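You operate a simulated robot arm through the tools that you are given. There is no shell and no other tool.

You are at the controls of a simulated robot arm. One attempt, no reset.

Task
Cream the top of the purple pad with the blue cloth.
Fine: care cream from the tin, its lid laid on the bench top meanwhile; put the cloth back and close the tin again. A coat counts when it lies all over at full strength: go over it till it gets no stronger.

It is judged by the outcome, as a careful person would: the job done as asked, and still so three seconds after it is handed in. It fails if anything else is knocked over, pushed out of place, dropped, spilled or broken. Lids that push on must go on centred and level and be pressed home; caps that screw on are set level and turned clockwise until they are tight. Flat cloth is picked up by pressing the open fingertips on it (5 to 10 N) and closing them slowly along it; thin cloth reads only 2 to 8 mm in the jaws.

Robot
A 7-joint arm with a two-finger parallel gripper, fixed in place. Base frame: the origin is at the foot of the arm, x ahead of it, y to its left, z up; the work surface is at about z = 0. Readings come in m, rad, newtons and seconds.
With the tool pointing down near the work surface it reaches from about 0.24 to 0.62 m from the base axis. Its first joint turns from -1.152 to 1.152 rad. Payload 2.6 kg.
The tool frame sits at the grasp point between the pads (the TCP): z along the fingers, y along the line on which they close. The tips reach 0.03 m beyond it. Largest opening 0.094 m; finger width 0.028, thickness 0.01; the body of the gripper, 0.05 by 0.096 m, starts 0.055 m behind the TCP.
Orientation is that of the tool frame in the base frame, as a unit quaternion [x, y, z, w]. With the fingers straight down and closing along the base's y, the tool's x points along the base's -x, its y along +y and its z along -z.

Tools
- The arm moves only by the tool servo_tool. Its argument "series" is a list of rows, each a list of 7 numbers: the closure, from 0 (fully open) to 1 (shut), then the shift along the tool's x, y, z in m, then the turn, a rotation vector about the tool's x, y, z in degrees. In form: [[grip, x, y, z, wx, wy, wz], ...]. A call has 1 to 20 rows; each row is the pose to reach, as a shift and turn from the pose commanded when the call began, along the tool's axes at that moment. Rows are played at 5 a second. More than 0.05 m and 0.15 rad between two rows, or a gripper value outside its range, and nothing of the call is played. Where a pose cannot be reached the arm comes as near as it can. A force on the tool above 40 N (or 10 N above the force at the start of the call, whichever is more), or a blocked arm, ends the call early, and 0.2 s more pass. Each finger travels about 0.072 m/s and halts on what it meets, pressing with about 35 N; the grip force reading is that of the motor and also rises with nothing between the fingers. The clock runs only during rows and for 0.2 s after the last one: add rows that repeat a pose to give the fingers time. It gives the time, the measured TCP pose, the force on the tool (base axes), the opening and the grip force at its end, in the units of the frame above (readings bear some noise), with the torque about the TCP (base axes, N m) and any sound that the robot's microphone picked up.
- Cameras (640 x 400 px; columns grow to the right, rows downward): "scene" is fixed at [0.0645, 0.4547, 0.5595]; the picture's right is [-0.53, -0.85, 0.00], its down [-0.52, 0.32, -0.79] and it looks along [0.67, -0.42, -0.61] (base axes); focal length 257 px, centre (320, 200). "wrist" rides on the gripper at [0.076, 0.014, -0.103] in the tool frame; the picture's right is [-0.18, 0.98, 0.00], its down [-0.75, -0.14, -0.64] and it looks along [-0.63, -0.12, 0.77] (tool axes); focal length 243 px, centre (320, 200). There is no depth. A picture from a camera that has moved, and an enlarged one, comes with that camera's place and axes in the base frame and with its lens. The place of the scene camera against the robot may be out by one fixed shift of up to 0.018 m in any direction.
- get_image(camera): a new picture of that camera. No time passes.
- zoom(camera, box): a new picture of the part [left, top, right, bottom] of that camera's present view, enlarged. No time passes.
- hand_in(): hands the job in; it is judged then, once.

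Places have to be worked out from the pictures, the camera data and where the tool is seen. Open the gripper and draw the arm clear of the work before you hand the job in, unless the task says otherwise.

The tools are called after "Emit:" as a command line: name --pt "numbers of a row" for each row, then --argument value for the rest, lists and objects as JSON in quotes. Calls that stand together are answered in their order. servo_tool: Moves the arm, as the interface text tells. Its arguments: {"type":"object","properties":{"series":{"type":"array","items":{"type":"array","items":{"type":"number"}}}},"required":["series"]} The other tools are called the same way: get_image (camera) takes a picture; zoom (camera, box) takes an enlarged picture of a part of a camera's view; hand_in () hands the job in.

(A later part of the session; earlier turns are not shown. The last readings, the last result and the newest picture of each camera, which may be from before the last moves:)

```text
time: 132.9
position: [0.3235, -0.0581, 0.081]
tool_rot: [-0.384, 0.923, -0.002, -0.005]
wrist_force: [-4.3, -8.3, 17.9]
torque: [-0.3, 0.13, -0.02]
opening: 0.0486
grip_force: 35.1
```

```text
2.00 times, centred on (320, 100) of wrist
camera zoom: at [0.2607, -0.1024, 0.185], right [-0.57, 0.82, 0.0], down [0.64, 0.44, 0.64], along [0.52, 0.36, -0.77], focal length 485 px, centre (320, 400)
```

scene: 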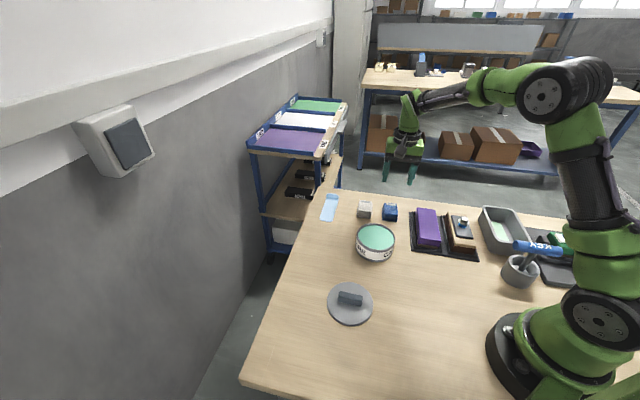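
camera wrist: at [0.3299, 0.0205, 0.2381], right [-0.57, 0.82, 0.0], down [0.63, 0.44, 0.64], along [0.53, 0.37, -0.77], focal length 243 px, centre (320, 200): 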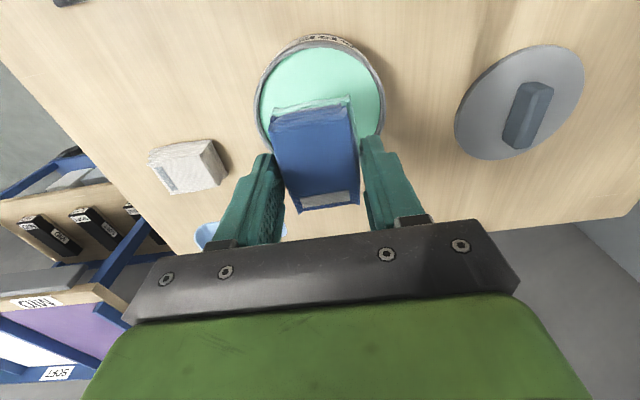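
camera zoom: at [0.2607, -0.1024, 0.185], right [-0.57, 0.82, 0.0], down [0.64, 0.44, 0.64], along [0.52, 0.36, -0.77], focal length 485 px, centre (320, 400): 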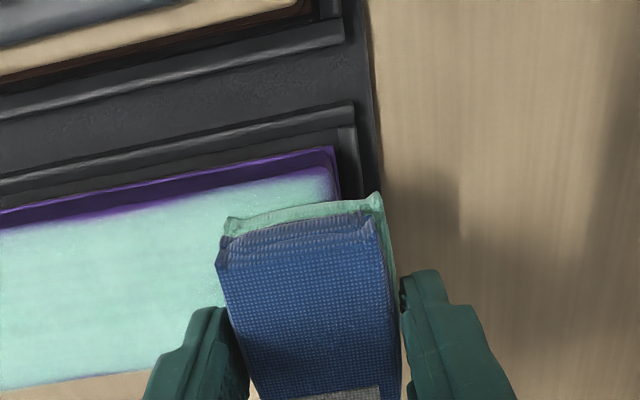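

Now a firm run along the tin-side edge toward -y once more.

Emit:
servo_tool --pt "0.8 0 -0.002 -0.0002 0 0 0" --pt "0.8 0 -0.007 -0.0002 0 0 0" --pt "0.8 0 -0.013 -0.0002 0 0 0" --pt "0.8 0 -0.019 -0.0002 0 0 0" --pt "0.8 0 -0.025 -0.0002 0 0 0" --pt "0.8 0 -0.031 -0.0002 0 0 0" --pt "0.8 0 -0.037 -0.0001 0 0 0" --pt "0.8 0 -0.043 -0.0001 0 0 0" --pt "0.8 0 -0.049 -0.0001 0 0 0" --pt "0.8 0 -0.055 0 0 0 0" --pt "0.8 0 -0.055 0 0 0 0"

Emit:
zoom --camera "scene" --box '[412, 215, 444, 245]'

```text
time: 135.3
position: [0.3641, -0.0973, 0.0806]
tool_rot: [-0.384, 0.923, -0.001, -0.004]
wrist_force: [-8.1, 9.4, 25.7]
torque: [0.47, 0.14, 0.02]
opening: 0.0488
grip_force: 34.9
```

```text
13.33 times, centred on (428, 230) of scene
camera zoom: at [0.0643, 0.4547, 0.5595], right [-0.53, -0.85, 0.0], down [-0.52, 0.32, -0.79], along [0.67, -0.42, -0.61], focal length 3427 px, centre (-1120, -200)
```

zoom: 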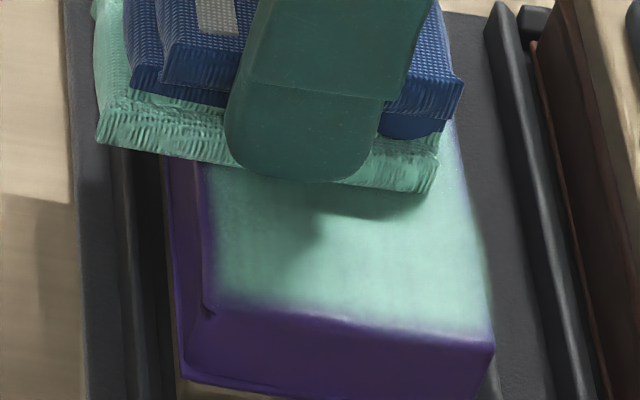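

The cream now reaches the rim closely. I ease the pressure and finish the stroke to the -y end.

Emit:
servo_tool --pt "0.8 0 -0.002 -0.0005 0 0 0" --pt "0.8 0 -0.008 -0.0005 0 0 0" --pt "0.8 0 -0.014 -0.0005 0 0 0" --pt "0.8 0 -0.02 -0.0005 0 0 0" --pt "0.8 0 -0.026 -0.0005 0 0 0" --pt "0.8 0 -0.032 -0.0005 0 0 0" --pt "0.8 0 -0.038 -0.0004 0 0 0" --pt "0.8 0 -0.044 -0.0003 0 0 0" --pt "0.8 0 -0.05 -0.0002 0 0 0" --pt "0.8 0 -0.056 -0.0001 0 0 0" --pt "0.8 0 -0.056 -0.0001 0 0 0"

Emit:
zoom --camera "scene" --box '[408, 205, 453, 255]'

```text
time: 137.7
position: [0.4032, -0.1375, 0.0808]
tool_rot: [-0.383, 0.924, -0.002, -0.004]
wrist_force: [-2.5, 3.4, 8.8]
torque: [0.23, -0.01, 0.05]
opening: 0.049
grip_force: 35.0
```

```text
8.00 times, centred on (430, 230) of scene
camera zoom: at [0.0644, 0.4547, 0.5595], right [-0.53, -0.85, 0.0], down [-0.52, 0.32, -0.79], along [0.67, -0.42, -0.61], focal length 2056 px, centre (-564, -40)
```

zoom: 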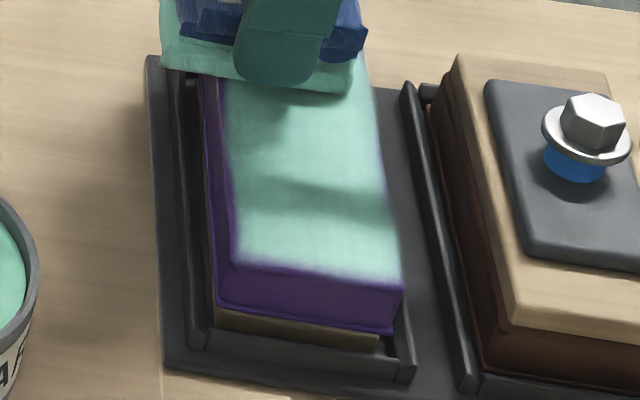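

Emit:
servo_tool --pt "0.8 0 -0.004 0.0002 0 0 0" --pt "0.8 0.004 -0.006 0.0002 0 -0.2 0" --pt "0.8 0.008 -0.006 0.0001 0 -0.4 0" --pt "0.8 0.012 -0.006 0 0 -0.5 0" --pt "0.8 0.016 -0.006 0 0 -0.5 0" --pt "0.8 0.02 -0.006 0 0 -0.5 0" --pt "0.8 0.02 -0.006 0 0 -0.5 0"

Emit:
zoom --camera "wrist" --box '[190, 0, 450, 200]'

```text
time: 139.3
position: [0.393, -0.155, 0.08]
tool_rot: [-0.383, 0.924, 0.0, 0.0]
wrist_force: [0.4, 0.0, 0.1]
torque: [-0.04, 0.02, 0.0]
opening: 0.0489
grip_force: 34.4
```

```text
2.00 times, centred on (320, 100) of wrist
camera zoom: at [0.329, -0.1995, 0.1843], right [-0.57, 0.82, 0.0], down [0.63, 0.43, 0.64], along [0.53, 0.36, -0.77], focal length 485 px, centre (320, 400)
```

zoom: 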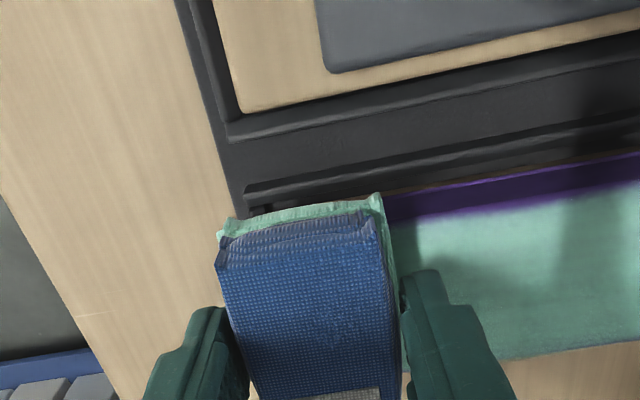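

Emit:
servo_tool --pt "0.8 0 0.002 0.0003 0 0 0" --pt "0.8 0 0.002 0.0006 0 0 0" --pt "0.8 0 0.002 0.0008 0 0 0" --pt "0.8 0 0.002 0.0008 0 0 0"

```text
time: 140.3
position: [0.3906, -0.1535, 0.0806]
tool_rot: [-0.383, 0.924, -0.001, 0.0]
wrist_force: [-3.1, -0.8, 7.2]
torque: [-0.13, 0.24, 0.0]
opening: 0.0487
grip_force: 35.5
```

Contact at 7 N again; I wipe crosswise at this end and then back along the bolt-side edge toward the middle.

Emit:
servo_tool --pt "0.8 -0.004 -0.001 0 0 0 0" --pt "0.8 -0.008 -0.001 0 0 0 0" --pt "0.8 -0.004 -0.001 0 0 0 0" --pt "0.8 0 -0.001 0 0 0 0" --pt "0.8 0.005 -0.001 0 0 0 0" --pt "0.8 0.006 0.004 0 0 0 0" --pt "0.8 0.006 0.01 0 0 0 0" --pt "0.8 0.006 0.016 0 0 0 0" --pt "0.8 0.006 0.022 0 0 0 0" --pt "0.8 0.006 0.028 0 0 0 0" --pt "0.8 0.006 0.028 0 0 0 0"

Emit:
zoom --camera "wrist" --box '[190, 0, 450, 200]'

```text
time: 142.7
position: [0.3687, -0.1391, 0.0802]
tool_rot: [-0.384, 0.923, 0.0, 0.0]
wrist_force: [4.3, -5.5, 12.4]
torque: [-0.19, -0.08, 0.0]
opening: 0.0489
grip_force: 35.2
```

```text
2.00 times, centred on (320, 100) of wrist
camera zoom: at [0.3038, -0.1839, 0.1838], right [-0.57, 0.82, 0.0], down [0.63, 0.44, 0.64], along [0.53, 0.36, -0.77], focal length 485 px, centre (320, 400)
```

zoom: 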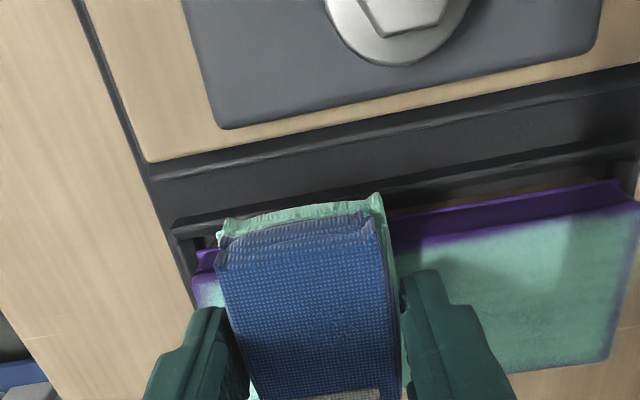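

Emit:
servo_tool --pt "0.8 0 0.006 0 0 0 0" --pt "0.8 0 0.012 0 0 0 0" --pt "0.8 0 0.018 0 0 0 0" --pt "0.8 0 0.024 0 0 0 0" --pt "0.8 0 0.03 0 0 0 0" --pt "0.8 0 0.036 0 0 0 0" --pt "0.8 0 0.042 0 0 0 0" --pt "0.8 0 0.048 0 0 0 0" --pt "0.8 0 0.054 0 0 0 0" --pt "0.8 0 0.06 0 0 0 0" --pt "0.8 0 0.066 0 0 0 0" --pt "0.8 0 0.072 0 0 0 0" --pt "0.8 0 0.078 0.0001 0 0 0" --pt "0.8 0 0.084 0.0001 0 0 0" --pt "0.8 0 0.084 0.0001 0 0 0"

Emit:
zoom --camera "wrist" --box '[190, 0, 450, 200]'

```text
time: 145.9
position: [0.3073, -0.0798, 0.0812]
tool_rot: [-0.384, 0.923, -0.001, 0.0]
wrist_force: [2.2, -1.6, 4.5]
torque: [-0.12, -0.03, -0.02]
opening: 0.0485
grip_force: 35.3
```

```text
2.00 times, centred on (320, 100) of wrist
camera zoom: at [0.2435, -0.1239, 0.1837], right [-0.57, 0.82, 0.0], down [0.63, 0.43, 0.64], along [0.53, 0.36, -0.77], focal length 485 px, centre (320, 400)
```

zoom: 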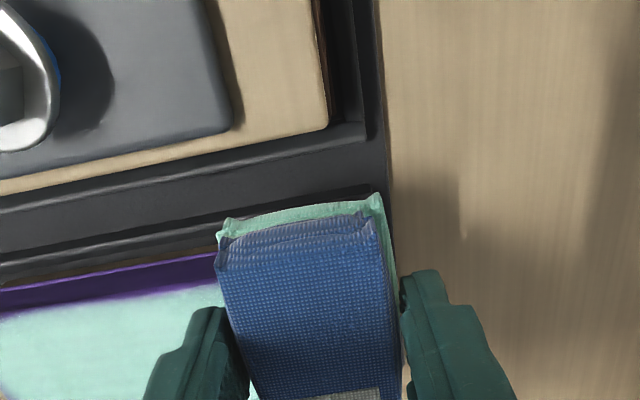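

I lift off and place the camera right over the pad for a top view of the coat.

Emit:
servo_tool --pt "0.8 0 0 -0.004 0 0 0" --pt "0.8 0 0 -0.018 0 0 0" --pt "0.8 0 0 -0.035 0 0 0" --pt "0.8 -0.01 -0.007 -0.05 0 0 0" --pt "0.8 -0.03 -0.022 -0.065 0 0 0" --pt "0.8 -0.05 -0.037 -0.08 0 0 0" --pt "0.8 -0.068 -0.05 -0.09 0 0 0" --pt "0.8 -0.0756 -0.0556 -0.095 0 0 0" --pt "0.8 -0.0756 -0.0556 -0.095 0 0 0"

Emit:
get_image --camera "wrist"

Emit:
zoom --camera "scene" --box '[408, 200, 453, 250]'

```text
time: 147.9
position: [0.4001, -0.0631, 0.1744]
tool_rot: [-0.383, 0.924, 0.0, -0.001]
wrist_force: [0.2, -0.4, -0.3]
torque: [0.02, 0.01, -0.04]
opening: 0.0485
grip_force: 34.7
```

```text
taken
camera wrist: at [0.3367, -0.1085, 0.2776], right [-0.57, 0.82, 0.0], down [0.63, 0.43, 0.64], along [0.53, 0.36, -0.77], focal length 243 px, centre (320, 200)
```

wrist: 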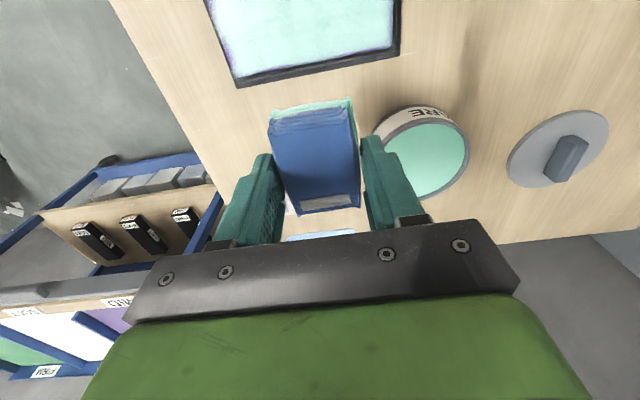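

```text
8.00 times, centred on (430, 225) of scene
camera zoom: at [0.0645, 0.4547, 0.5595], right [-0.53, -0.85, 0.0], down [-0.52, 0.32, -0.79], along [0.67, -0.42, -0.61], focal length 2056 px, centre (-564, 0)
```

zoom: 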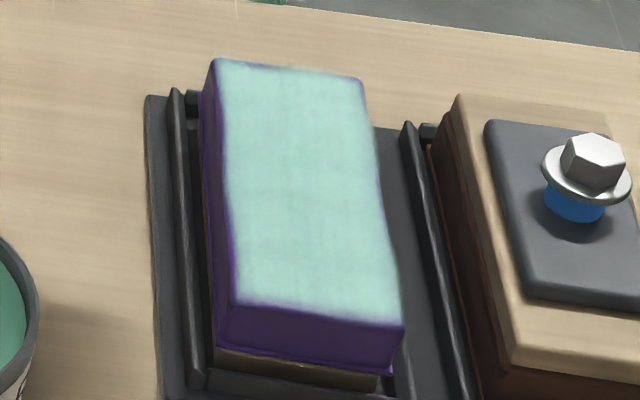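

Emit:
zoom --camera "wrist" --box '[200, 0, 410, 95]'

Emit:
zoom --camera "scene" --box '[414, 205, 442, 245]'

```text
3.05 times, centred on (305, 48) of wrist
camera zoom: at [0.3367, -0.1085, 0.2776], right [-0.57, 0.82, 0.0], down [0.63, 0.43, 0.64], along [0.53, 0.36, -0.77], focal length 739 px, centre (366, 665)
```

zoom: 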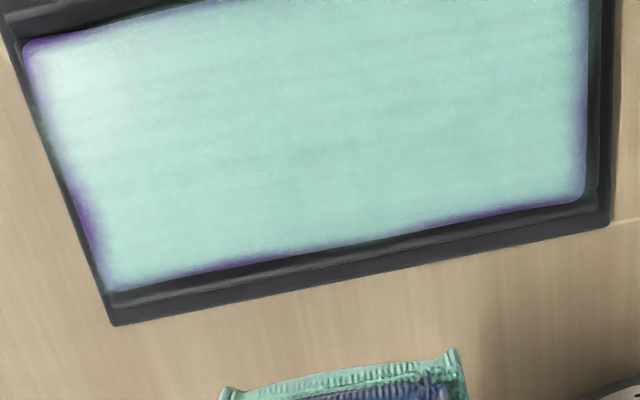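

```text
10.00 times, centred on (428, 225) of scene
camera zoom: at [0.0645, 0.4547, 0.5595], right [-0.53, -0.85, 0.0], down [-0.52, 0.32, -0.79], along [0.67, -0.42, -0.61], focal length 2570 px, centre (-760, -50)
```

zoom: 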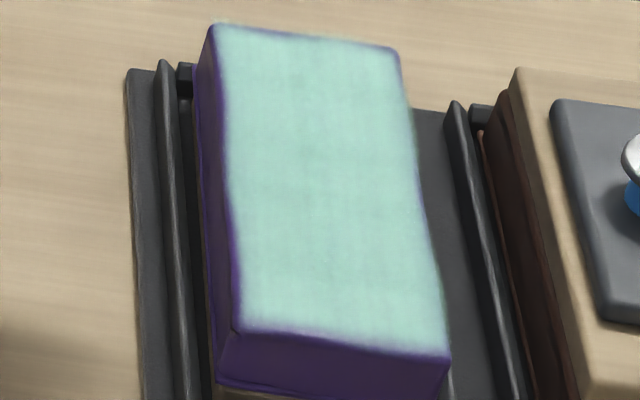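

The coat is nearly perfect; only the -y end has a paler band of several mm toward the tin side, plus a faint fringe elsewhere. I go back for that end, with the cloth overlapping it further.

Emit:
servo_tool --pt "0.8 0.008 -0.009 0.005 0 0 0" --pt "0.8 0.022 -0.025 0.015 0 0 0" --pt "0.8 0.038 -0.042 0.03 0 0 0" --pt "0.8 0.05 -0.056 0.045 0 0 0" --pt "0.8 0.0535 -0.0597 0.06 0 0 0" --pt "0.8 0.0535 -0.0597 0.075 0 0 0" --pt "0.8 0.0535 -0.0597 0.086 0 0 0" --pt "0.8 0.0535 -0.0597 0.09 0 0 0" --pt "0.8 0.0535 -0.0597 0.09 0 0 0"

Emit:
zoom --camera "wrist" --box '[190, 0, 450, 200]'

```text
time: 149.9
position: [0.4042, -0.1454, 0.0849]
tool_rot: [-0.383, 0.924, 0.001, -0.001]
wrist_force: [0.6, -0.3, -0.5]
torque: [0.0, 0.04, -0.01]
opening: 0.0487
grip_force: 34.9
```

```text
2.00 times, centred on (320, 100) of wrist
camera zoom: at [0.3405, -0.1889, 0.1878], right [-0.57, 0.82, 0.0], down [0.63, 0.43, 0.64], along [0.53, 0.36, -0.77], focal length 485 px, centre (320, 400)
```

zoom: 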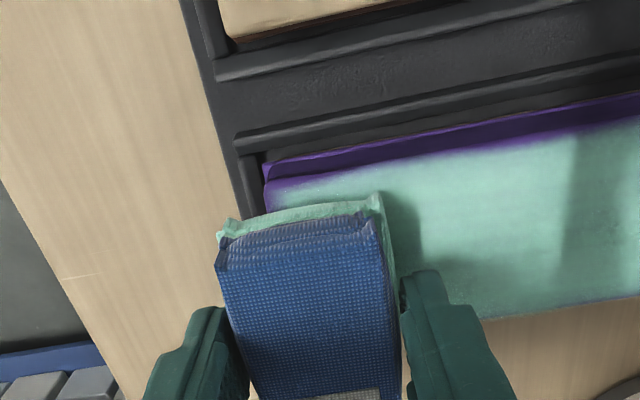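

Lowering in small steps for contact at this end.

Emit:
servo_tool --pt "0.8 0 0.003 0.001 0 0 0" --pt "0.8 0 0.004 0.002 0 0 0" --pt "0.8 0 0.004 0.003 0 0 0" --pt "0.8 0 0.004 0.0035 0 0 0" --pt "0.8 0 0.004 0.0035 0 0 0"

```text
time: 151.1
position: [0.4032, -0.1428, 0.0826]
tool_rot: [-0.383, 0.924, -0.001, -0.001]
wrist_force: [0.7, -0.8, -0.8]
torque: [0.03, -0.04, -0.01]
opening: 0.0487
grip_force: 35.0
```

Emit:
servo_tool --pt "0.8 0 0 0.0005 0 0 0" --pt "0.8 0 0 0.001 0 0 0" --pt "0.8 0 0 0.0014 0 0 0" --pt "0.8 0 0 0.0014 0 0 0"

```text
time: 152.1
position: [0.4017, -0.1424, 0.0807]
tool_rot: [-0.383, 0.924, 0.0, 0.0]
wrist_force: [-0.7, 0.2, 3.2]
torque: [-0.05, 0.03, 0.0]
opening: 0.0486
grip_force: 35.1
```

Emit:
servo_tool --pt "0.8 0 -0.002 0.0003 0 0 0" --pt "0.8 0 -0.005 0.0005 0 0 0" --pt "0.8 0 -0.008 0.0006 0 0 0" --pt "0.8 0 -0.008 0.0006 0 0 0"

```text
time: 153.1
position: [0.4081, -0.147, 0.0814]
tool_rot: [-0.383, 0.924, 0.0, 0.0]
wrist_force: [-1.9, 4.0, 7.2]
torque: [0.06, 0.19, -0.05]
opening: 0.0489
grip_force: 34.8
```

7 N with the cloth well past the end. Crosswise sweeps now.

Emit:
servo_tool --pt "0.8 0.003 0 0.0001 0 0 0" --pt "0.8 0.007 0 0.0001 0 0 0" --pt "0.8 0.011 0 0.0001 0 0 0" --pt "0.8 0.015 0 0.0001 0 0 0" --pt "0.8 0.015 0.003 0.0001 0 0 0" --pt "0.8 0.011 0.003 0.0001 0 0 0" --pt "0.8 0.006 0.003 0.0001 0 0 0" --pt "0.8 0.001 0.003 0.0001 0 0 0" --pt "0.8 -0.003 0.003 0.0001 0 0 0" --pt "0.8 -0.003 0.003 0.0001 0 0 0"

Emit:
zoom --camera "wrist" --box '[190, 0, 450, 200]'

```text
time: 155.3
position: [0.4073, -0.1443, 0.08]
tool_rot: [-0.384, 0.923, -0.001, -0.001]
wrist_force: [-6.7, -8.1, 19.5]
torque: [-0.37, 0.4, 0.02]
opening: 0.0487
grip_force: 35.1
```

```text
2.00 times, centred on (320, 100) of wrist
camera zoom: at [0.3436, -0.1881, 0.1834], right [-0.57, 0.82, 0.0], down [0.63, 0.43, 0.64], along [0.53, 0.36, -0.77], focal length 485 px, centre (320, 400)
```

zoom: 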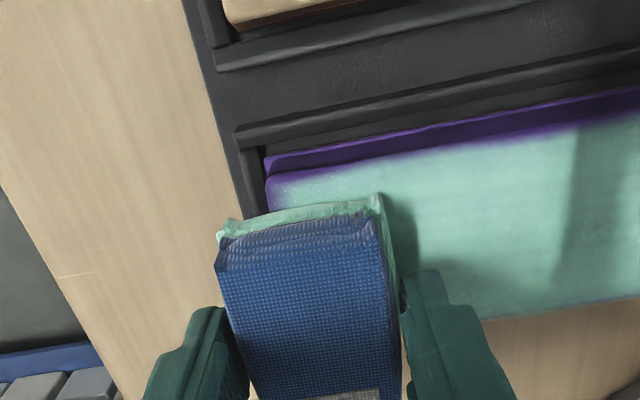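

Good. Now a full-length run along the tin-side edge to the +y end.

Emit:
servo_tool --pt "0.8 -0.001 0.002 -0.0003 0 0 0" --pt "0.8 -0.001 0.007 -0.0003 0 0 0" --pt "0.8 -0.001 0.013 -0.0003 0 0 0" --pt "0.8 -0.001 0.019 -0.0003 0 0 0" --pt "0.8 -0.001 0.025 -0.0003 0 0 0" --pt "0.8 -0.001 0.031 -0.0003 0 0 0" --pt "0.8 -0.001 0.037 -0.0003 0 0 0" --pt "0.8 -0.001 0.043 -0.0003 0 0 0" --pt "0.8 -0.001 0.049 -0.0003 0 0 0" --pt "0.8 -0.001 0.055 -0.0003 0 0 0" --pt "0.8 -0.001 0.055 -0.0003 0 0 0"

Emit:
zoom --camera "wrist" --box '[190, 0, 450, 200]'

```text
time: 157.7
position: [0.3699, -0.1039, 0.0817]
tool_rot: [-0.383, 0.924, 0.0, -0.001]
wrist_force: [2.2, -3.5, 9.2]
torque: [-0.14, -0.16, 0.01]
opening: 0.049
grip_force: 34.8
```

```text
2.00 times, centred on (320, 100) of wrist
camera zoom: at [0.3056, -0.1482, 0.1833], right [-0.57, 0.82, 0.0], down [0.63, 0.43, 0.64], along [0.53, 0.36, -0.77], focal length 485 px, centre (320, 400)
```

zoom: 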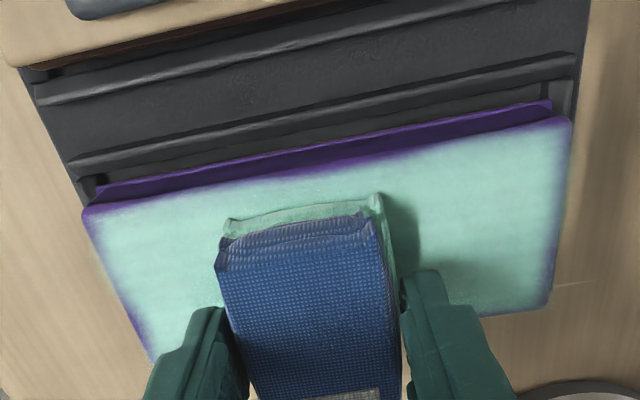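

The ends still show a paler band, likely because they've had the least rubbing. I continue to the +y end and will do several crosswise sweeps there.

Emit:
servo_tool --pt "0.8 0 0.006 0 0 0 0" --pt "0.8 0 0.012 0 0 0 0" --pt "0.8 0 0.018 0 0 0 0" --pt "0.8 0 0.024 0 0 0 0" --pt "0.8 0 0.03 0.0001 0 0 0" --pt "0.8 0 0.036 0.0001 0 0 0" --pt "0.8 0 0.042 0.0002 0 0 0" --pt "0.8 0 0.048 0.0002 0 0 0" --pt "0.8 0 0.054 0.0003 0 0 0" --pt "0.8 0 0.06 0.0003 0 0 0" --pt "0.8 0 0.06 0.0003 0 0 0"

```text
time: 160.1
position: [0.3279, -0.0615, 0.0793]
tool_rot: [-0.384, 0.923, 0.0, 0.001]
wrist_force: [3.0, -4.3, 11.3]
torque: [-0.21, -0.12, 0.0]
opening: 0.0489
grip_force: 35.3
```

Emit:
servo_tool --pt "0.8 0.003 0 -0.0001 0 0 0" --pt "0.8 0.008 0 -0.0001 0 0 0" --pt "0.8 0.014 0 -0.0002 0 0 0" --pt "0.8 0.02 0 -0.0002 0 0 0" --pt "0.8 0.025 0 -0.0003 0 0 0" --pt "0.8 0.022 0.002 -0.0003 0 0 0" --pt "0.8 0.016 0.002 -0.0002 0 0 0" --pt "0.8 0.01 0.002 -0.0002 0 0 0" --pt "0.8 0.004 0.002 -0.0001 0 0 0" --pt "0.8 0 0.002 0 0 0 0" --pt "0.8 0.003 0.004 -0.0001 0 0 0" --pt "0.8 0.009 0.004 -0.0001 0 0 0" --pt "0.8 0.015 0.004 -0.0002 0 0 0" --pt "0.8 0.021 0.004 -0.0002 0 0 0" --pt "0.8 0.025 0.004 -0.0003 0 0 0" --pt "0.8 0.025 0.004 -0.0003 0 0 0"

Emit:
zoom --camera "scene" --box '[408, 205, 453, 255]'

```text
time: 163.5
position: [0.3078, -0.0773, 0.0806]
tool_rot: [-0.384, 0.923, 0.0, -0.001]
wrist_force: [-0.6, 0.1, -0.8]
torque: [0.0, 0.0, 0.03]
opening: 0.0488
grip_force: 35.0
```

```text
8.00 times, centred on (430, 230) of scene
camera zoom: at [0.0645, 0.4547, 0.5595], right [-0.53, -0.85, 0.0], down [-0.52, 0.32, -0.79], along [0.67, -0.42, -0.61], focal length 2056 px, centre (-564, -40)
```

zoom: 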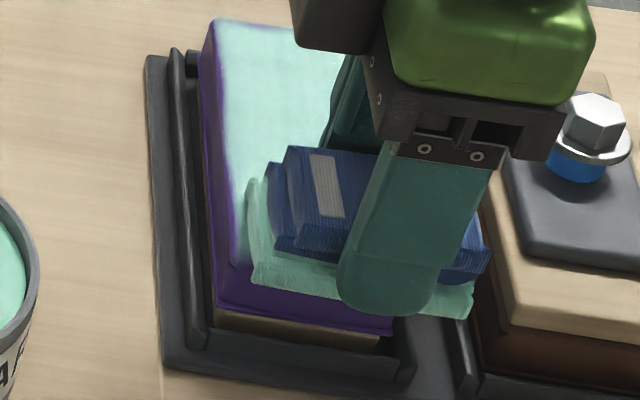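

Contact faded by the end. I lift off and re-dip to be sure the ends get a full coat.

Emit:
servo_tool --pt "0.8 0 0 -0.004 0 0 0" --pt "0.8 0 0 -0.018 0 0 0" --pt "0.8 0 0 -0.035 0 0 0" --pt "0.8 -0.012 0.003 -0.05 0 0 0" --pt "0.8 -0.035 0.009 -0.055 0 0 0" --pt "0.8 -0.06 0.015 -0.055 0 0 0" --pt "0.8 -0.085 0.021 -0.055 0 0 0" --pt "0.8 -0.11 0.027 -0.055 0 0 0" --pt "0.8 -0.135 0.033 -0.055 0 0 0" --pt "0.8 -0.152 0.037 -0.055 0 0 0" --pt "0.8 -0.1599 0.0393 -0.055 0 0 0" --pt "0.8 -0.1599 0.0393 -0.055 0 0 0"

Emit:
zoom --camera "wrist" --box '[220, 20, 410, 220]'

Emit:
zoom --camera "scene" --box '[412, 203, 444, 250]'

```text
time: 166.1
position: [0.3936, 0.0661, 0.1359]
tool_rot: [-0.383, 0.924, 0.0, 0.0]
wrist_force: [0.5, -0.4, -0.3]
torque: [-0.03, 0.03, 0.0]
opening: 0.0489
grip_force: 34.7
```

```text
2.00 times, centred on (315, 120) of wrist
camera zoom: at [0.3286, 0.0214, 0.2385], right [-0.57, 0.82, 0.0], down [0.63, 0.43, 0.64], along [0.53, 0.36, -0.77], focal length 485 px, centre (330, 360)
```

zoom: 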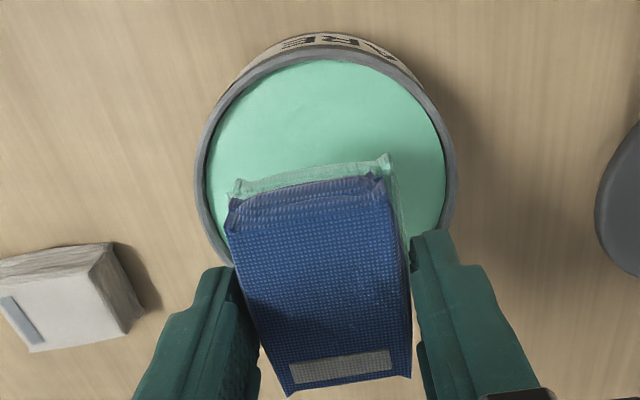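

```text
8.51 times, centred on (428, 226) of scene
camera zoom: at [0.0645, 0.4547, 0.5595], right [-0.53, -0.85, 0.0], down [-0.52, 0.32, -0.79], along [0.67, -0.42, -0.61], focal length 2187 px, centre (-599, -26)
```

zoom: 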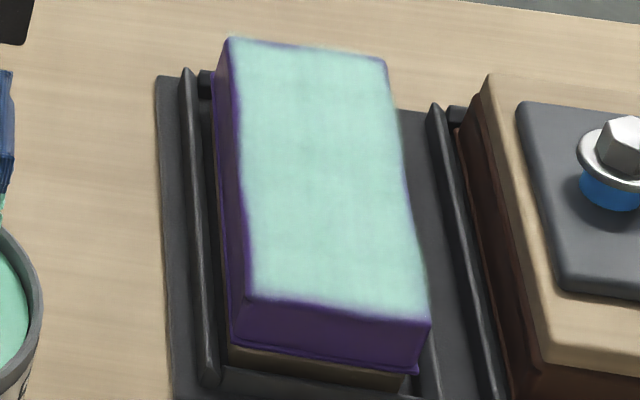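

Coat looks even, with only a 1–2 mm fringe. I dip once more for a final go-over of the whole top and the ends.

Emit:
servo_tool --pt "0.8 0.002 -0.001 0.01 0 0 0" --pt "0.8 0.002 -0.001 0.024 0 0 0" --pt "0.8 0.002 -0.001 0.036 0 0 0" --pt "0.8 0.002 -0.001 0.045 0 0 0" --pt "0.8 0.002 -0.001 0.049 0 0 0" --pt "0.8 0.002 -0.001 0.0505 0 0 0" --pt "0.8 0.002 -0.001 0.0505 0 0 0"

```text
time: 167.7
position: [0.3911, 0.0623, 0.0853]
tool_rot: [-0.384, 0.923, 0.0, 0.0]
wrist_force: [0.6, 0.3, 0.1]
torque: [-0.03, 0.01, 0.0]
opening: 0.0488
grip_force: 35.3
```

Emit:
servo_tool --pt "0.8 0 0 0.0005 0 0 0" --pt "0.8 0 0 0.001 0 0 0" --pt "0.8 0 0 0.0013 0 0 0" --pt "0.8 0 0 0.0013 0 0 0"

```text
time: 168.7
position: [0.3912, 0.0627, 0.0829]
tool_rot: [-0.384, 0.923, 0.0, -0.001]
wrist_force: [-0.2, -0.4, 0.1]
torque: [-0.01, -0.02, 0.04]
opening: 0.0487
grip_force: 35.4
```

Emit:
servo_tool --pt "0.8 0 0 0.0005 0 0 0" --pt "0.8 0 0 0.001 0 0 0" --pt "0.8 0 0 0.001 0 0 0"

```text
time: 169.5
position: [0.3916, 0.062, 0.0831]
tool_rot: [-0.383, 0.924, 0.0, 0.0]
wrist_force: [-2.8, 0.0, 5.4]
torque: [0.03, 0.01, -0.01]
opening: 0.0487
grip_force: 34.5
```

Contact with cream. I wiggle slightly, lift, and go to the -y end of the pad.

Emit:
servo_tool --pt "0.8 0 0.0015 0.0002 0 0 0" --pt "0.8 0 -0.0015 0.0002 0 0 0" --pt "0.8 0 0 0 0 0 0" --pt "0.8 0 0 -0.012 0 0 0" --pt "0.8 0 0 -0.03 0 0 0" --pt "0.8 0 0 -0.048 0 0 0" --pt "0.8 0.014 -0.016 -0.055 0 0 0" --pt "0.8 0.036 -0.04 -0.055 0 0 0" --pt "0.8 0.058 -0.065 -0.055 0 0 0" --pt "0.8 0.08 -0.09 -0.055 0 0 0" --pt "0.8 0.102 -0.114 -0.055 0 0 0" --pt "0.8 0.124 -0.138 -0.05 0 0 0" --pt "0.8 0.1366 -0.1517 -0.038 0 0 0" --pt "0.8 0.1366 -0.1517 -0.022 0 0 0" --pt "0.8 0.1366 -0.1517 -0.008 0 0 0" --pt "0.8 0.1366 -0.1517 -0.001 0 0 0" --pt "0.8 0.1366 -0.1517 -0.001 0 0 0"

Emit:
zoom --camera "wrist" --box '[190, 0, 450, 200]'

```text
time: 173.1
position: [0.4018, -0.1408, 0.0829]
tool_rot: [-0.383, 0.924, 0.0, 0.0]
wrist_force: [0.7, 0.4, -0.8]
torque: [-0.02, 0.0, 0.0]
opening: 0.0486
grip_force: 35.5
```

```text
2.00 times, centred on (320, 100) of wrist
camera zoom: at [0.3384, -0.1857, 0.1856], right [-0.57, 0.82, 0.0], down [0.63, 0.43, 0.64], along [0.53, 0.36, -0.77], focal length 485 px, centre (320, 400)
```

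zoom: 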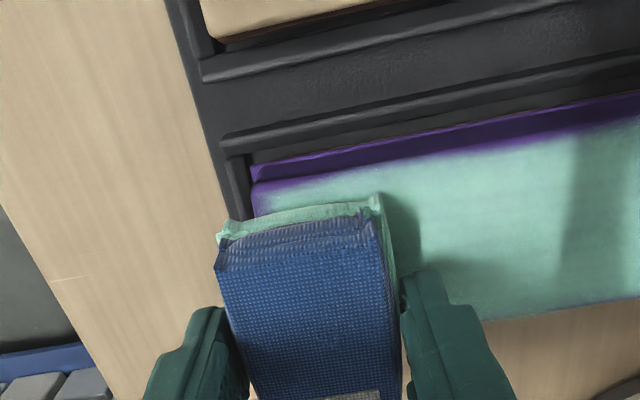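

Emit:
servo_tool --pt "0.8 0 0 0.0008 0 0 0" --pt "0.8 0 0 0.0014 0 0 0" --pt "0.8 0 0 0.0018 0 0 0" --pt "0.8 0 0 0.0018 0 0 0"

```text
time: 174.1
position: [0.4021, -0.1413, 0.081]
tool_rot: [-0.384, 0.923, 0.0, -0.001]
wrist_force: [-0.1, -0.4, -0.2]
torque: [-0.01, -0.02, 0.0]
opening: 0.0487
grip_force: 35.1
```

Emit:
servo_tool --pt "0.8 0 0 0.0005 0 0 0" --pt "0.8 0 0 0.001 0 0 0" --pt "0.8 0 0 0.001 0 0 0"

```text
time: 174.9
position: [0.4015, -0.141, 0.0806]
tool_rot: [-0.384, 0.923, 0.001, -0.002]
wrist_force: [-0.3, 0.2, -0.4]
torque: [-0.01, 0.01, -0.01]
opening: 0.0489
grip_force: 34.5
```

Emit:
servo_tool --pt "0.8 0 0 0.0005 0 0 0" --pt "0.8 0 0 0.001 0 0 0" --pt "0.8 0 0 0.001 0 0 0"

```text
time: 175.7
position: [0.4017, -0.141, 0.0807]
tool_rot: [-0.384, 0.924, 0.0, -0.001]
wrist_force: [-0.3, -0.3, -0.4]
torque: [-0.01, -0.04, 0.03]
opening: 0.049
grip_force: 34.5
```

Emit:
servo_tool --pt "0.8 0 0 0.0004 0 0 0" --pt "0.8 0 0 0.0008 0 0 0" --pt "0.8 0 0 0.0008 0 0 0"

```text
time: 176.5
position: [0.403, -0.1421, 0.0796]
tool_rot: [-0.383, 0.924, 0.0, -0.001]
wrist_force: [-7.3, -1.9, 18.2]
torque: [-0.03, 0.43, -0.03]
opening: 0.0488
grip_force: 35.5
```

18 N; I ease a little and make repeated crosswise sweeps over the -y end.

Emit:
servo_tool --pt "0.8 0.002 0 -0.0003 0 0 0" --pt "0.8 0.007 0 -0.0003 0 0 0" --pt "0.8 0.012 0 -0.0003 0 0 0" --pt "0.8 0.017 0 -0.0003 0 0 0" --pt "0.8 0.021 -0.001 -0.0003 0 0 0" --pt "0.8 0.019 -0.003 -0.0002 0 0 0" --pt "0.8 0.014 -0.003 -0.0002 0 0 0" --pt "0.8 0.009 -0.003 -0.0002 0 0 0" --pt "0.8 0.004 -0.003 -0.0002 0 0 0" --pt "0.8 0 -0.003 -0.0002 0 0 0" --pt "0.8 0 -0.003 -0.0002 0 0 0"

```text
time: 178.1
position: [0.3898, -0.1563, 0.0794]
tool_rot: [-0.382, 0.924, 0.001, -0.002]
wrist_force: [-2.3, 1.0, 4.8]
torque: [0.1, -0.1, 0.06]
opening: 0.0486
grip_force: 34.9
stopped in row 7: the force on the tool passed its limit at 42 N (the readings are from after the stop); the commanded pose is now the measured one
```

Emit:
servo_tool --pt "0.8 -0.001 0 -0.0001 0 0 0" --pt "0.8 -0.004 0 -0.0001 0 0 0" --pt "0.8 -0.008 0 0 0 0 0" --pt "0.8 -0.012 0 0 0 0 0" --pt "0.8 -0.016 0 0 0 0 0" --pt "0.8 -0.02 0 0 0 0 0" --pt "0.8 -0.022 0 0 0 0 0"

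Emit:
zoom --camera "wrist" --box '[190, 0, 450, 200]'

```text
time: 179.7
position: [0.4059, -0.1403, 0.0796]
tool_rot: [-0.381, 0.924, 0.001, -0.003]
wrist_force: [-1.0, -3.4, 6.9]
torque: [-0.15, 0.02, -0.04]
opening: 0.0489
grip_force: 34.7
```

```text
2.00 times, centred on (320, 100) of wrist
camera zoom: at [0.3424, -0.1847, 0.183], right [-0.56, 0.83, 0.0], down [0.64, 0.43, 0.64], along [0.53, 0.36, -0.77], focal length 485 px, centre (320, 400)
```

zoom: 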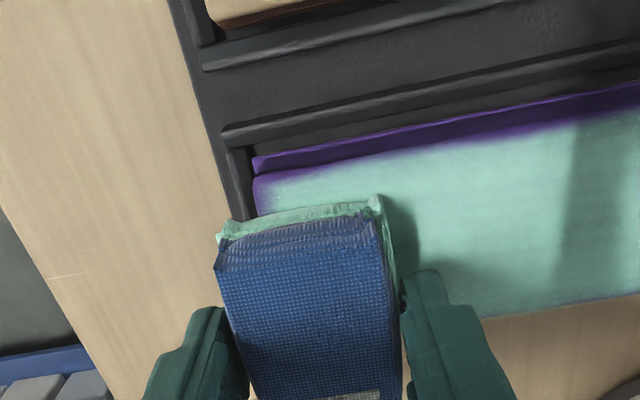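

Now a full-length stroke to +y, a little off-centre to the tin side.

Emit:
servo_tool --pt "0.8 0.001 0.004 0.0001 0 0 0" --pt "0.8 0.002 0.01 0.0001 0 0 0" --pt "0.8 0.003 0.016 0.0001 0 0 0" --pt "0.8 0.004 0.022 0.0001 0 0 0" --pt "0.8 0.004 0.028 0.0001 0 0 0" --pt "0.8 0.004 0.034 0.0001 0 0 0" --pt "0.8 0.004 0.04 0.0001 0 0 0" --pt "0.8 0.004 0.046 0.0001 0 0 0" --pt "0.8 0.004 0.052 0.0001 0 0 0" --pt "0.8 0.004 0.058 0.0001 0 0 0" --pt "0.8 0.004 0.058 0.0001 0 0 0"

Emit:
zoom --camera "wrist" --box '[190, 0, 450, 200]'

```text
time: 182.1
position: [0.3633, -0.1019, 0.0796]
tool_rot: [-0.382, 0.924, 0.001, -0.003]
wrist_force: [4.2, -4.7, 11.8]
torque: [-0.17, -0.25, -0.02]
opening: 0.0489
grip_force: 34.8
```

```text
2.00 times, centred on (320, 100) of wrist
camera zoom: at [0.2986, -0.1462, 0.1828], right [-0.56, 0.83, 0.0], down [0.64, 0.43, 0.64], along [0.53, 0.36, -0.77], focal length 485 px, centre (320, 400)
```

zoom: 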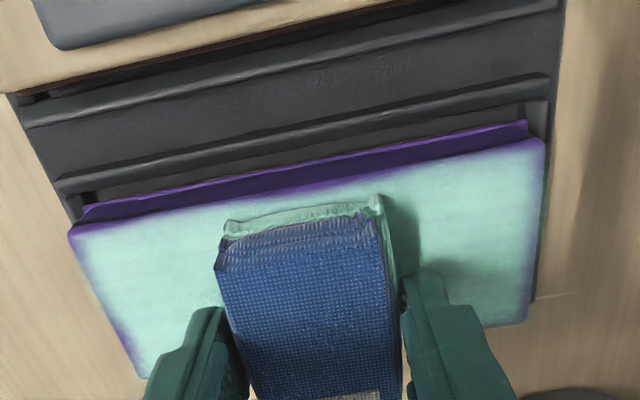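

Emit:
servo_tool --pt "0.8 0 0.006 0 0 0 0" --pt "0.8 0 0.012 0 0 0 0" --pt "0.8 0 0.018 0 0 0 0" --pt "0.8 0 0.024 0 0 0 0" --pt "0.8 0 0.03 0 0 0 0" --pt "0.8 0 0.036 0 0 0 0" --pt "0.8 0 0.042 0 0 0 0" --pt "0.8 0 0.048 0.0001 0 0 0" --pt "0.8 0 0.054 0.0002 0 0 0" --pt "0.8 0 0.056 0.0002 0 0 0" --pt "0.8 0.004 0.056 0.0002 0 0 0" --pt "0.8 0.008 0.056 0.0002 0 0 0" --pt "0.8 0.012 0.056 0.0002 0 0 0" --pt "0.8 0.016 0.056 0.0001 0 0 0" --pt "0.8 0.016 0.056 0.0001 0 0 0"

```text
time: 185.2
position: [0.3114, -0.0758, 0.0794]
tool_rot: [-0.381, 0.925, 0.002, -0.004]
wrist_force: [0.1, 0.4, -0.8]
torque: [-0.05, -0.03, 0.01]
opening: 0.0489
grip_force: 35.4
```

Contact lapsed at this corner and the tool has picked up a ~0.5° tilt; I level the tool and press until contact returns.

Emit:
servo_tool --pt "0.8 0 0 0.0002 0.39 -0.33 0" --pt "0.8 0 0 0.0006 0.39 -0.33 0" --pt "0.8 0 0 0.001 0.39 -0.33 0" --pt "0.8 0 0 0.001 0.39 -0.33 0"

```text
time: 186.2
position: [0.3122, -0.0744, 0.08]
tool_rot: [-0.382, 0.924, -0.002, 0.001]
wrist_force: [-2.3, -2.2, 10.1]
torque: [-0.18, 0.27, 0.01]
opening: 0.0486
grip_force: 35.0
```

10 N; sweep crosswise over the +y end to the tin side and back.

Emit:
servo_tool --pt "0.8 -0.002 0 -0.0001 0 0 0" --pt "0.8 -0.006 0 -0.0001 0 0 0" --pt "0.8 -0.01 0 -0.0001 0 0 0" --pt "0.8 -0.014 0 -0.0001 0 0 0" --pt "0.8 -0.018 0 -0.0001 0 0 0" --pt "0.8 -0.018 0 -0.0001 0 0 0"

Emit:
zoom --camera "wrist" --box '[190, 0, 450, 200]'

```text
time: 187.7
position: [0.3229, -0.0615, 0.0796]
tool_rot: [-0.382, 0.924, 0.001, 0.001]
wrist_force: [-3.7, -4.5, 13.1]
torque: [-0.32, 0.31, 0.0]
opening: 0.0488
grip_force: 35.1
```

```text
2.00 times, centred on (320, 100) of wrist
camera zoom: at [0.2595, -0.1055, 0.182], right [-0.56, 0.83, 0.0], down [0.63, 0.43, 0.64], along [0.53, 0.36, -0.77], focal length 485 px, centre (320, 400)
```

zoom: 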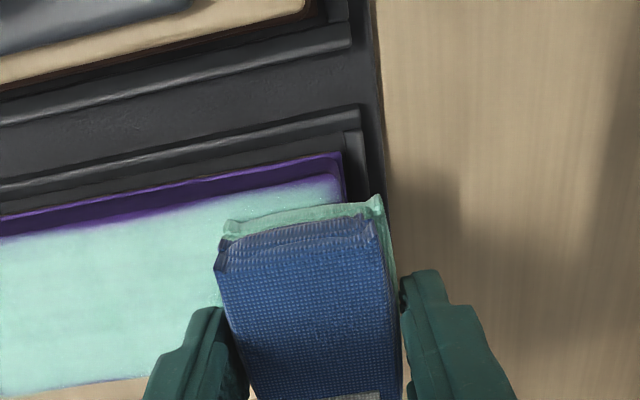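

Emit:
servo_tool --pt "0.8 0.002 0 -0.0002 0 0 0" --pt "0.8 0.006 0 -0.0002 0 0 0" --pt "0.8 0.01 0 -0.0002 0 0 0" --pt "0.8 0.014 0 -0.0002 0 0 0" --pt "0.8 0.018 0 -0.0001 0 0 0" --pt "0.8 0.021 -0.002 -0.0001 0 0 0" --pt "0.8 0.021 -0.007 -0.0001 0 0 0" --pt "0.8 0.021 -0.013 -0.0001 0 0 0" --pt "0.8 0.021 -0.019 -0.0001 0 0 0" --pt "0.8 0.021 -0.025 -0.0001 0 0 0" --pt "0.8 0.021 -0.031 -0.0001 0 0 0" --pt "0.8 0.021 -0.037 -0.0001 0 0 0" --pt "0.8 0.021 -0.043 -0.0001 0 0 0" --pt "0.8 0.021 -0.049 -0.0001 0 0 0" --pt "0.8 0.021 -0.055 -0.0001 0 0 0" --pt "0.8 0.021 -0.055 -0.0001 0 0 0"

Emit:
zoom --camera "wrist" --box '[190, 0, 450, 200]'

```text
time: 191.1
position: [0.3469, -0.1159, 0.0791]
tool_rot: [-0.382, 0.924, -0.001, 0.0]
wrist_force: [-5.8, 8.6, 22.9]
torque: [0.37, 0.23, 0.03]
opening: 0.0487
grip_force: 34.7
```

```text
2.00 times, centred on (320, 100) of wrist
camera zoom: at [0.2829, -0.16, 0.1815], right [-0.56, 0.83, 0.0], down [0.63, 0.43, 0.64], along [0.53, 0.36, -0.77], focal length 485 px, centre (320, 400)
```

zoom: 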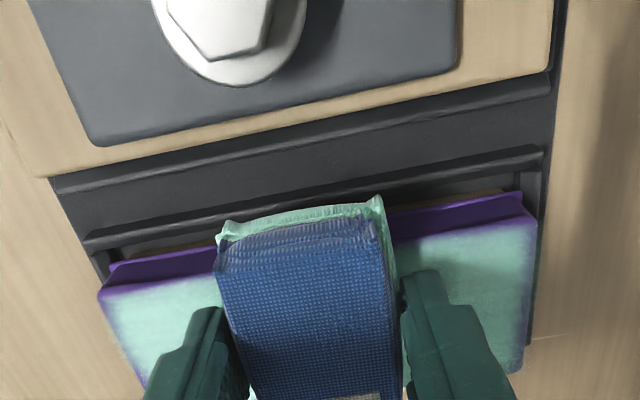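

Ease the pressure and finish this stroke over the -y end.

Emit:
servo_tool --pt "0.8 0 -0.002 -0.0004 0 0 0" --pt "0.8 0 -0.008 -0.0004 0 0 0" --pt "0.8 0 -0.014 -0.0004 0 0 0" --pt "0.8 0 -0.02 -0.0004 0 0 0" --pt "0.8 0 -0.026 -0.0004 0 0 0" --pt "0.8 0 -0.032 -0.0004 0 0 0" --pt "0.8 0 -0.038 -0.0003 0 0 0" --pt "0.8 0 -0.044 -0.0002 0 0 0" --pt "0.8 0 -0.05 -0.0001 0 0 0" --pt "0.8 0 -0.056 0 0 0 0" --pt "0.8 0 -0.056 0 0 0 0"

```text
time: 193.4
position: [0.3897, -0.1538, 0.0799]
tool_rot: [-0.383, 0.924, -0.001, 0.001]
wrist_force: [0.0, 0.2, 0.2]
torque: [0.02, 0.0, 0.05]
opening: 0.0488
grip_force: 34.9
```

Emit:
servo_tool --pt "0.8 0 0.001 0.0004 0 0 0" --pt "0.8 0 0.001 0.0007 0 0 0" --pt "0.8 0 0.001 0.0007 0 0 0"

```text
time: 194.2
position: [0.388, -0.1534, 0.0795]
tool_rot: [-0.382, 0.924, -0.001, 0.001]
wrist_force: [-0.8, 0.2, -0.2]
torque: [0.03, 0.03, 0.03]
opening: 0.049
grip_force: 34.9
```

Emit:
servo_tool --pt "0.8 0 0 0.0004 0 0 0" --pt "0.8 0 0 0.0007 0 0 0" --pt "0.8 0 0 0.0007 0 0 0"

```text
time: 195.1
position: [0.3876, -0.1539, 0.0775]
tool_rot: [-0.382, 0.924, -0.001, 0.002]
wrist_force: [-8.4, 4.5, 23.4]
torque: [0.28, 0.49, 0.01]
opening: 0.0488
grip_force: 35.1
```

Contact (23 N); ease slightly and sweep across this end to the tin side.

Emit:
servo_tool --pt "0.8 -0.001 0 -0.0004 0 0 0" --pt "0.8 -0.005 0 -0.0004 0 0 0" --pt "0.8 -0.009 0 -0.0004 0 0 0" --pt "0.8 -0.013 0 -0.0004 0 0 0" --pt "0.8 -0.017 0 -0.0004 0 0 0" --pt "0.8 -0.017 0 -0.0004 0 0 0"

Emit:
zoom --camera "scene" --box '[400, 190, 460, 250]'

```text
time: 196.4
position: [0.3985, -0.1426, 0.0786]
tool_rot: [-0.381, 0.925, -0.002, 0.001]
wrist_force: [-8.2, -7.5, 21.6]
torque: [-0.27, 0.48, 0.04]
opening: 0.0489
grip_force: 34.5
```

```text
6.67 times, centred on (430, 220) of scene
camera zoom: at [0.0644, 0.4548, 0.5595], right [-0.53, -0.85, 0.0], down [-0.52, 0.32, -0.79], along [0.67, -0.42, -0.61], focal length 1713 px, centre (-413, 67)
```

zoom: 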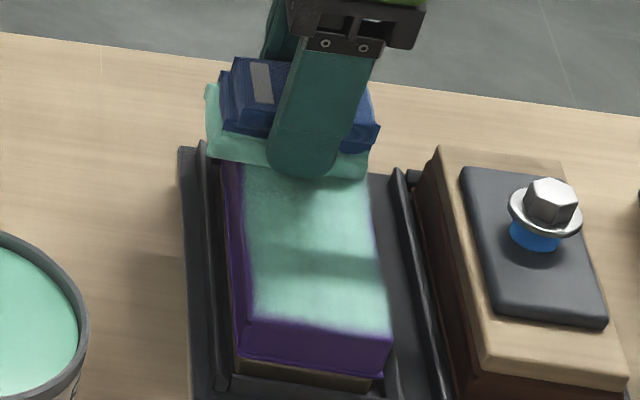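

I lift off now and take the top view again to judge the coat.

Emit:
servo_tool --pt "0.8 0 0.004 -0.0004 0 0 0" --pt "0.8 0 0.01 -0.0004 0 0 0" --pt "0.8 0 0.012 -0.004 0 0 0" --pt "0.8 0 0.012 -0.018 0 0 0" --pt "0.8 0 0.012 -0.035 0 0 0" --pt "0.8 -0.01 0.018 -0.055 0 0 0" --pt "0.8 -0.025 0.028 -0.07 0 0 0" --pt "0.8 -0.04 0.038 -0.085 0 0 0" --pt "0.8 -0.05 0.045 -0.097 0 0 0" --pt "0.8 -0.055 0.048 -0.097 0 0 0" --pt "0.8 -0.055 0.048 -0.097 0 0 0"

Emit:
zoom --camera "wrist" --box '[190, 0, 430, 110]'

Emit:
zoom --camera "scene" --box '[412, 203, 444, 250]'

```text
time: 198.8
position: [0.4037, -0.0701, 0.1739]
tool_rot: [-0.382, 0.924, -0.001, 0.001]
wrist_force: [-1.2, -0.6, -0.4]
torque: [-0.01, 0.02, 0.0]
opening: 0.0487
grip_force: 35.7
```

```text
2.67 times, centred on (310, 55) of wrist
camera zoom: at [0.3391, -0.1141, 0.277], right [-0.56, 0.83, 0.0], down [0.63, 0.43, 0.64], along [0.53, 0.36, -0.77], focal length 647 px, centre (347, 587)
```

zoom: 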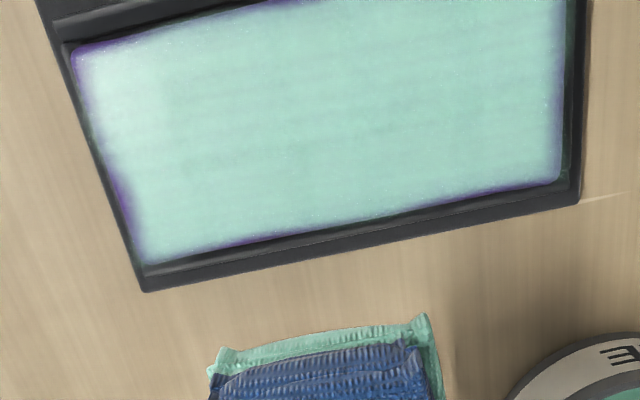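

```text
8.51 times, centred on (428, 226) of scene
camera zoom: at [0.0645, 0.4547, 0.5595], right [-0.53, -0.85, 0.0], down [-0.52, 0.32, -0.79], along [0.67, -0.42, -0.61], focal length 2187 px, centre (-599, -26)
```

zoom: 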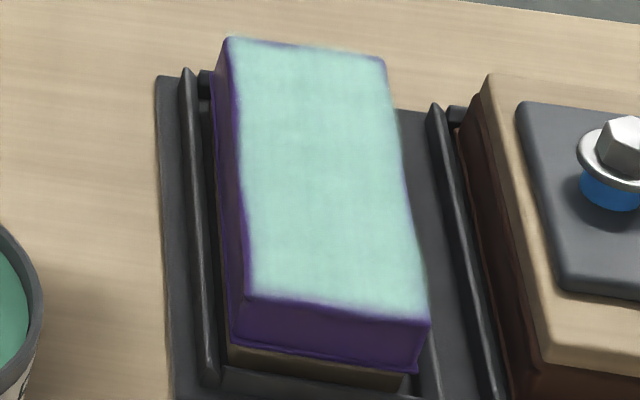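

The top is uniformly coated with no change from the previous round beyond the rounded rim, so the coat is at full strength. Now I take the cloth back: travel to (0.474, -0.078) and turn back to the pick-up yaw.

Emit:
servo_tool --pt "0.8 -0.003 -0.004 0 0 0 5" --pt "0.8 -0.008 -0.009 0 0 0 12" --pt "0.8 -0.012 -0.014 0 0 0 19" --pt "0.8 -0.016 -0.019 0 0 0 26" --pt "0.8 -0.02 -0.024 0 0 0 33" --pt "0.8 -0.024 -0.029 0 0 0 40" --pt "0.8 -0.028 -0.034 0 0 0 47" --pt "0.8 -0.032 -0.039 0 0 0 54" --pt "0.8 -0.036 -0.044 0 0 0 61" --pt "0.8 -0.04 -0.049 0 0 0 68" --pt "0.8 -0.043 -0.053 0 0 0 75" --pt "0.8 -0.0444 -0.0551 0 0 0 82" --pt "0.8 -0.0444 -0.0551 0.005 0 0 87.5" --pt "0.8 -0.0444 -0.0551 0.02 0 0 87.5" --pt "0.8 -0.0444 -0.0551 0.04 0 0 87.5" --pt "0.8 -0.0444 -0.0551 0.06 0 0 87.5" --pt "0.8 -0.0444 -0.0551 0.08 0 0 87.5" --pt "0.8 -0.0444 -0.0551 0.08 0 0 87.5"

Emit:
get_image --camera "wrist"

Emit:
zoom --camera "scene" --box '[340, 160, 440, 250]'

```text
time: 202.7
position: [0.475, -0.0769, 0.0941]
tool_rot: [0.363, 0.932, 0.001, 0.001]
wrist_force: [-0.3, 0.9, -0.1]
torque: [0.0, 0.02, -0.03]
opening: 0.049
grip_force: 35.0
```

```text
taken
camera wrist: at [0.4274, -0.0154, 0.1971], right [0.8, 0.6, 0.0], down [0.46, -0.61, 0.64], along [0.39, -0.51, -0.77], focal length 243 px, centre (320, 200)
```

wrist: 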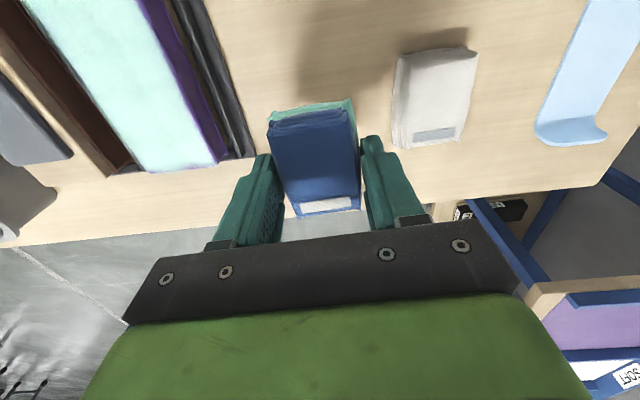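

```text
4.44 times, centred on (390, 205) of scene
camera zoom: at [0.0645, 0.4547, 0.5595], right [-0.53, -0.85, 0.0], down [-0.52, 0.32, -0.79], along [0.67, -0.42, -0.61], focal length 1142 px, centre (9, 178)
```

zoom: 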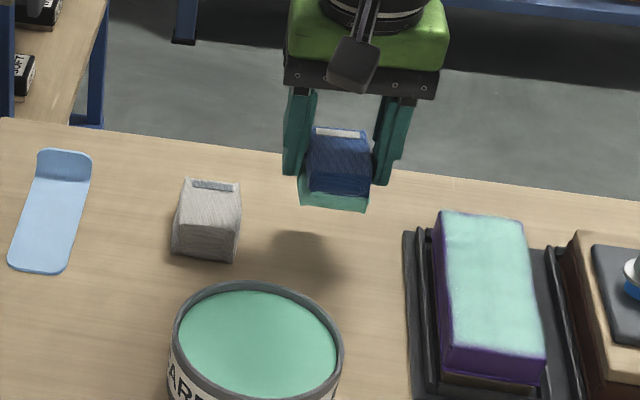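

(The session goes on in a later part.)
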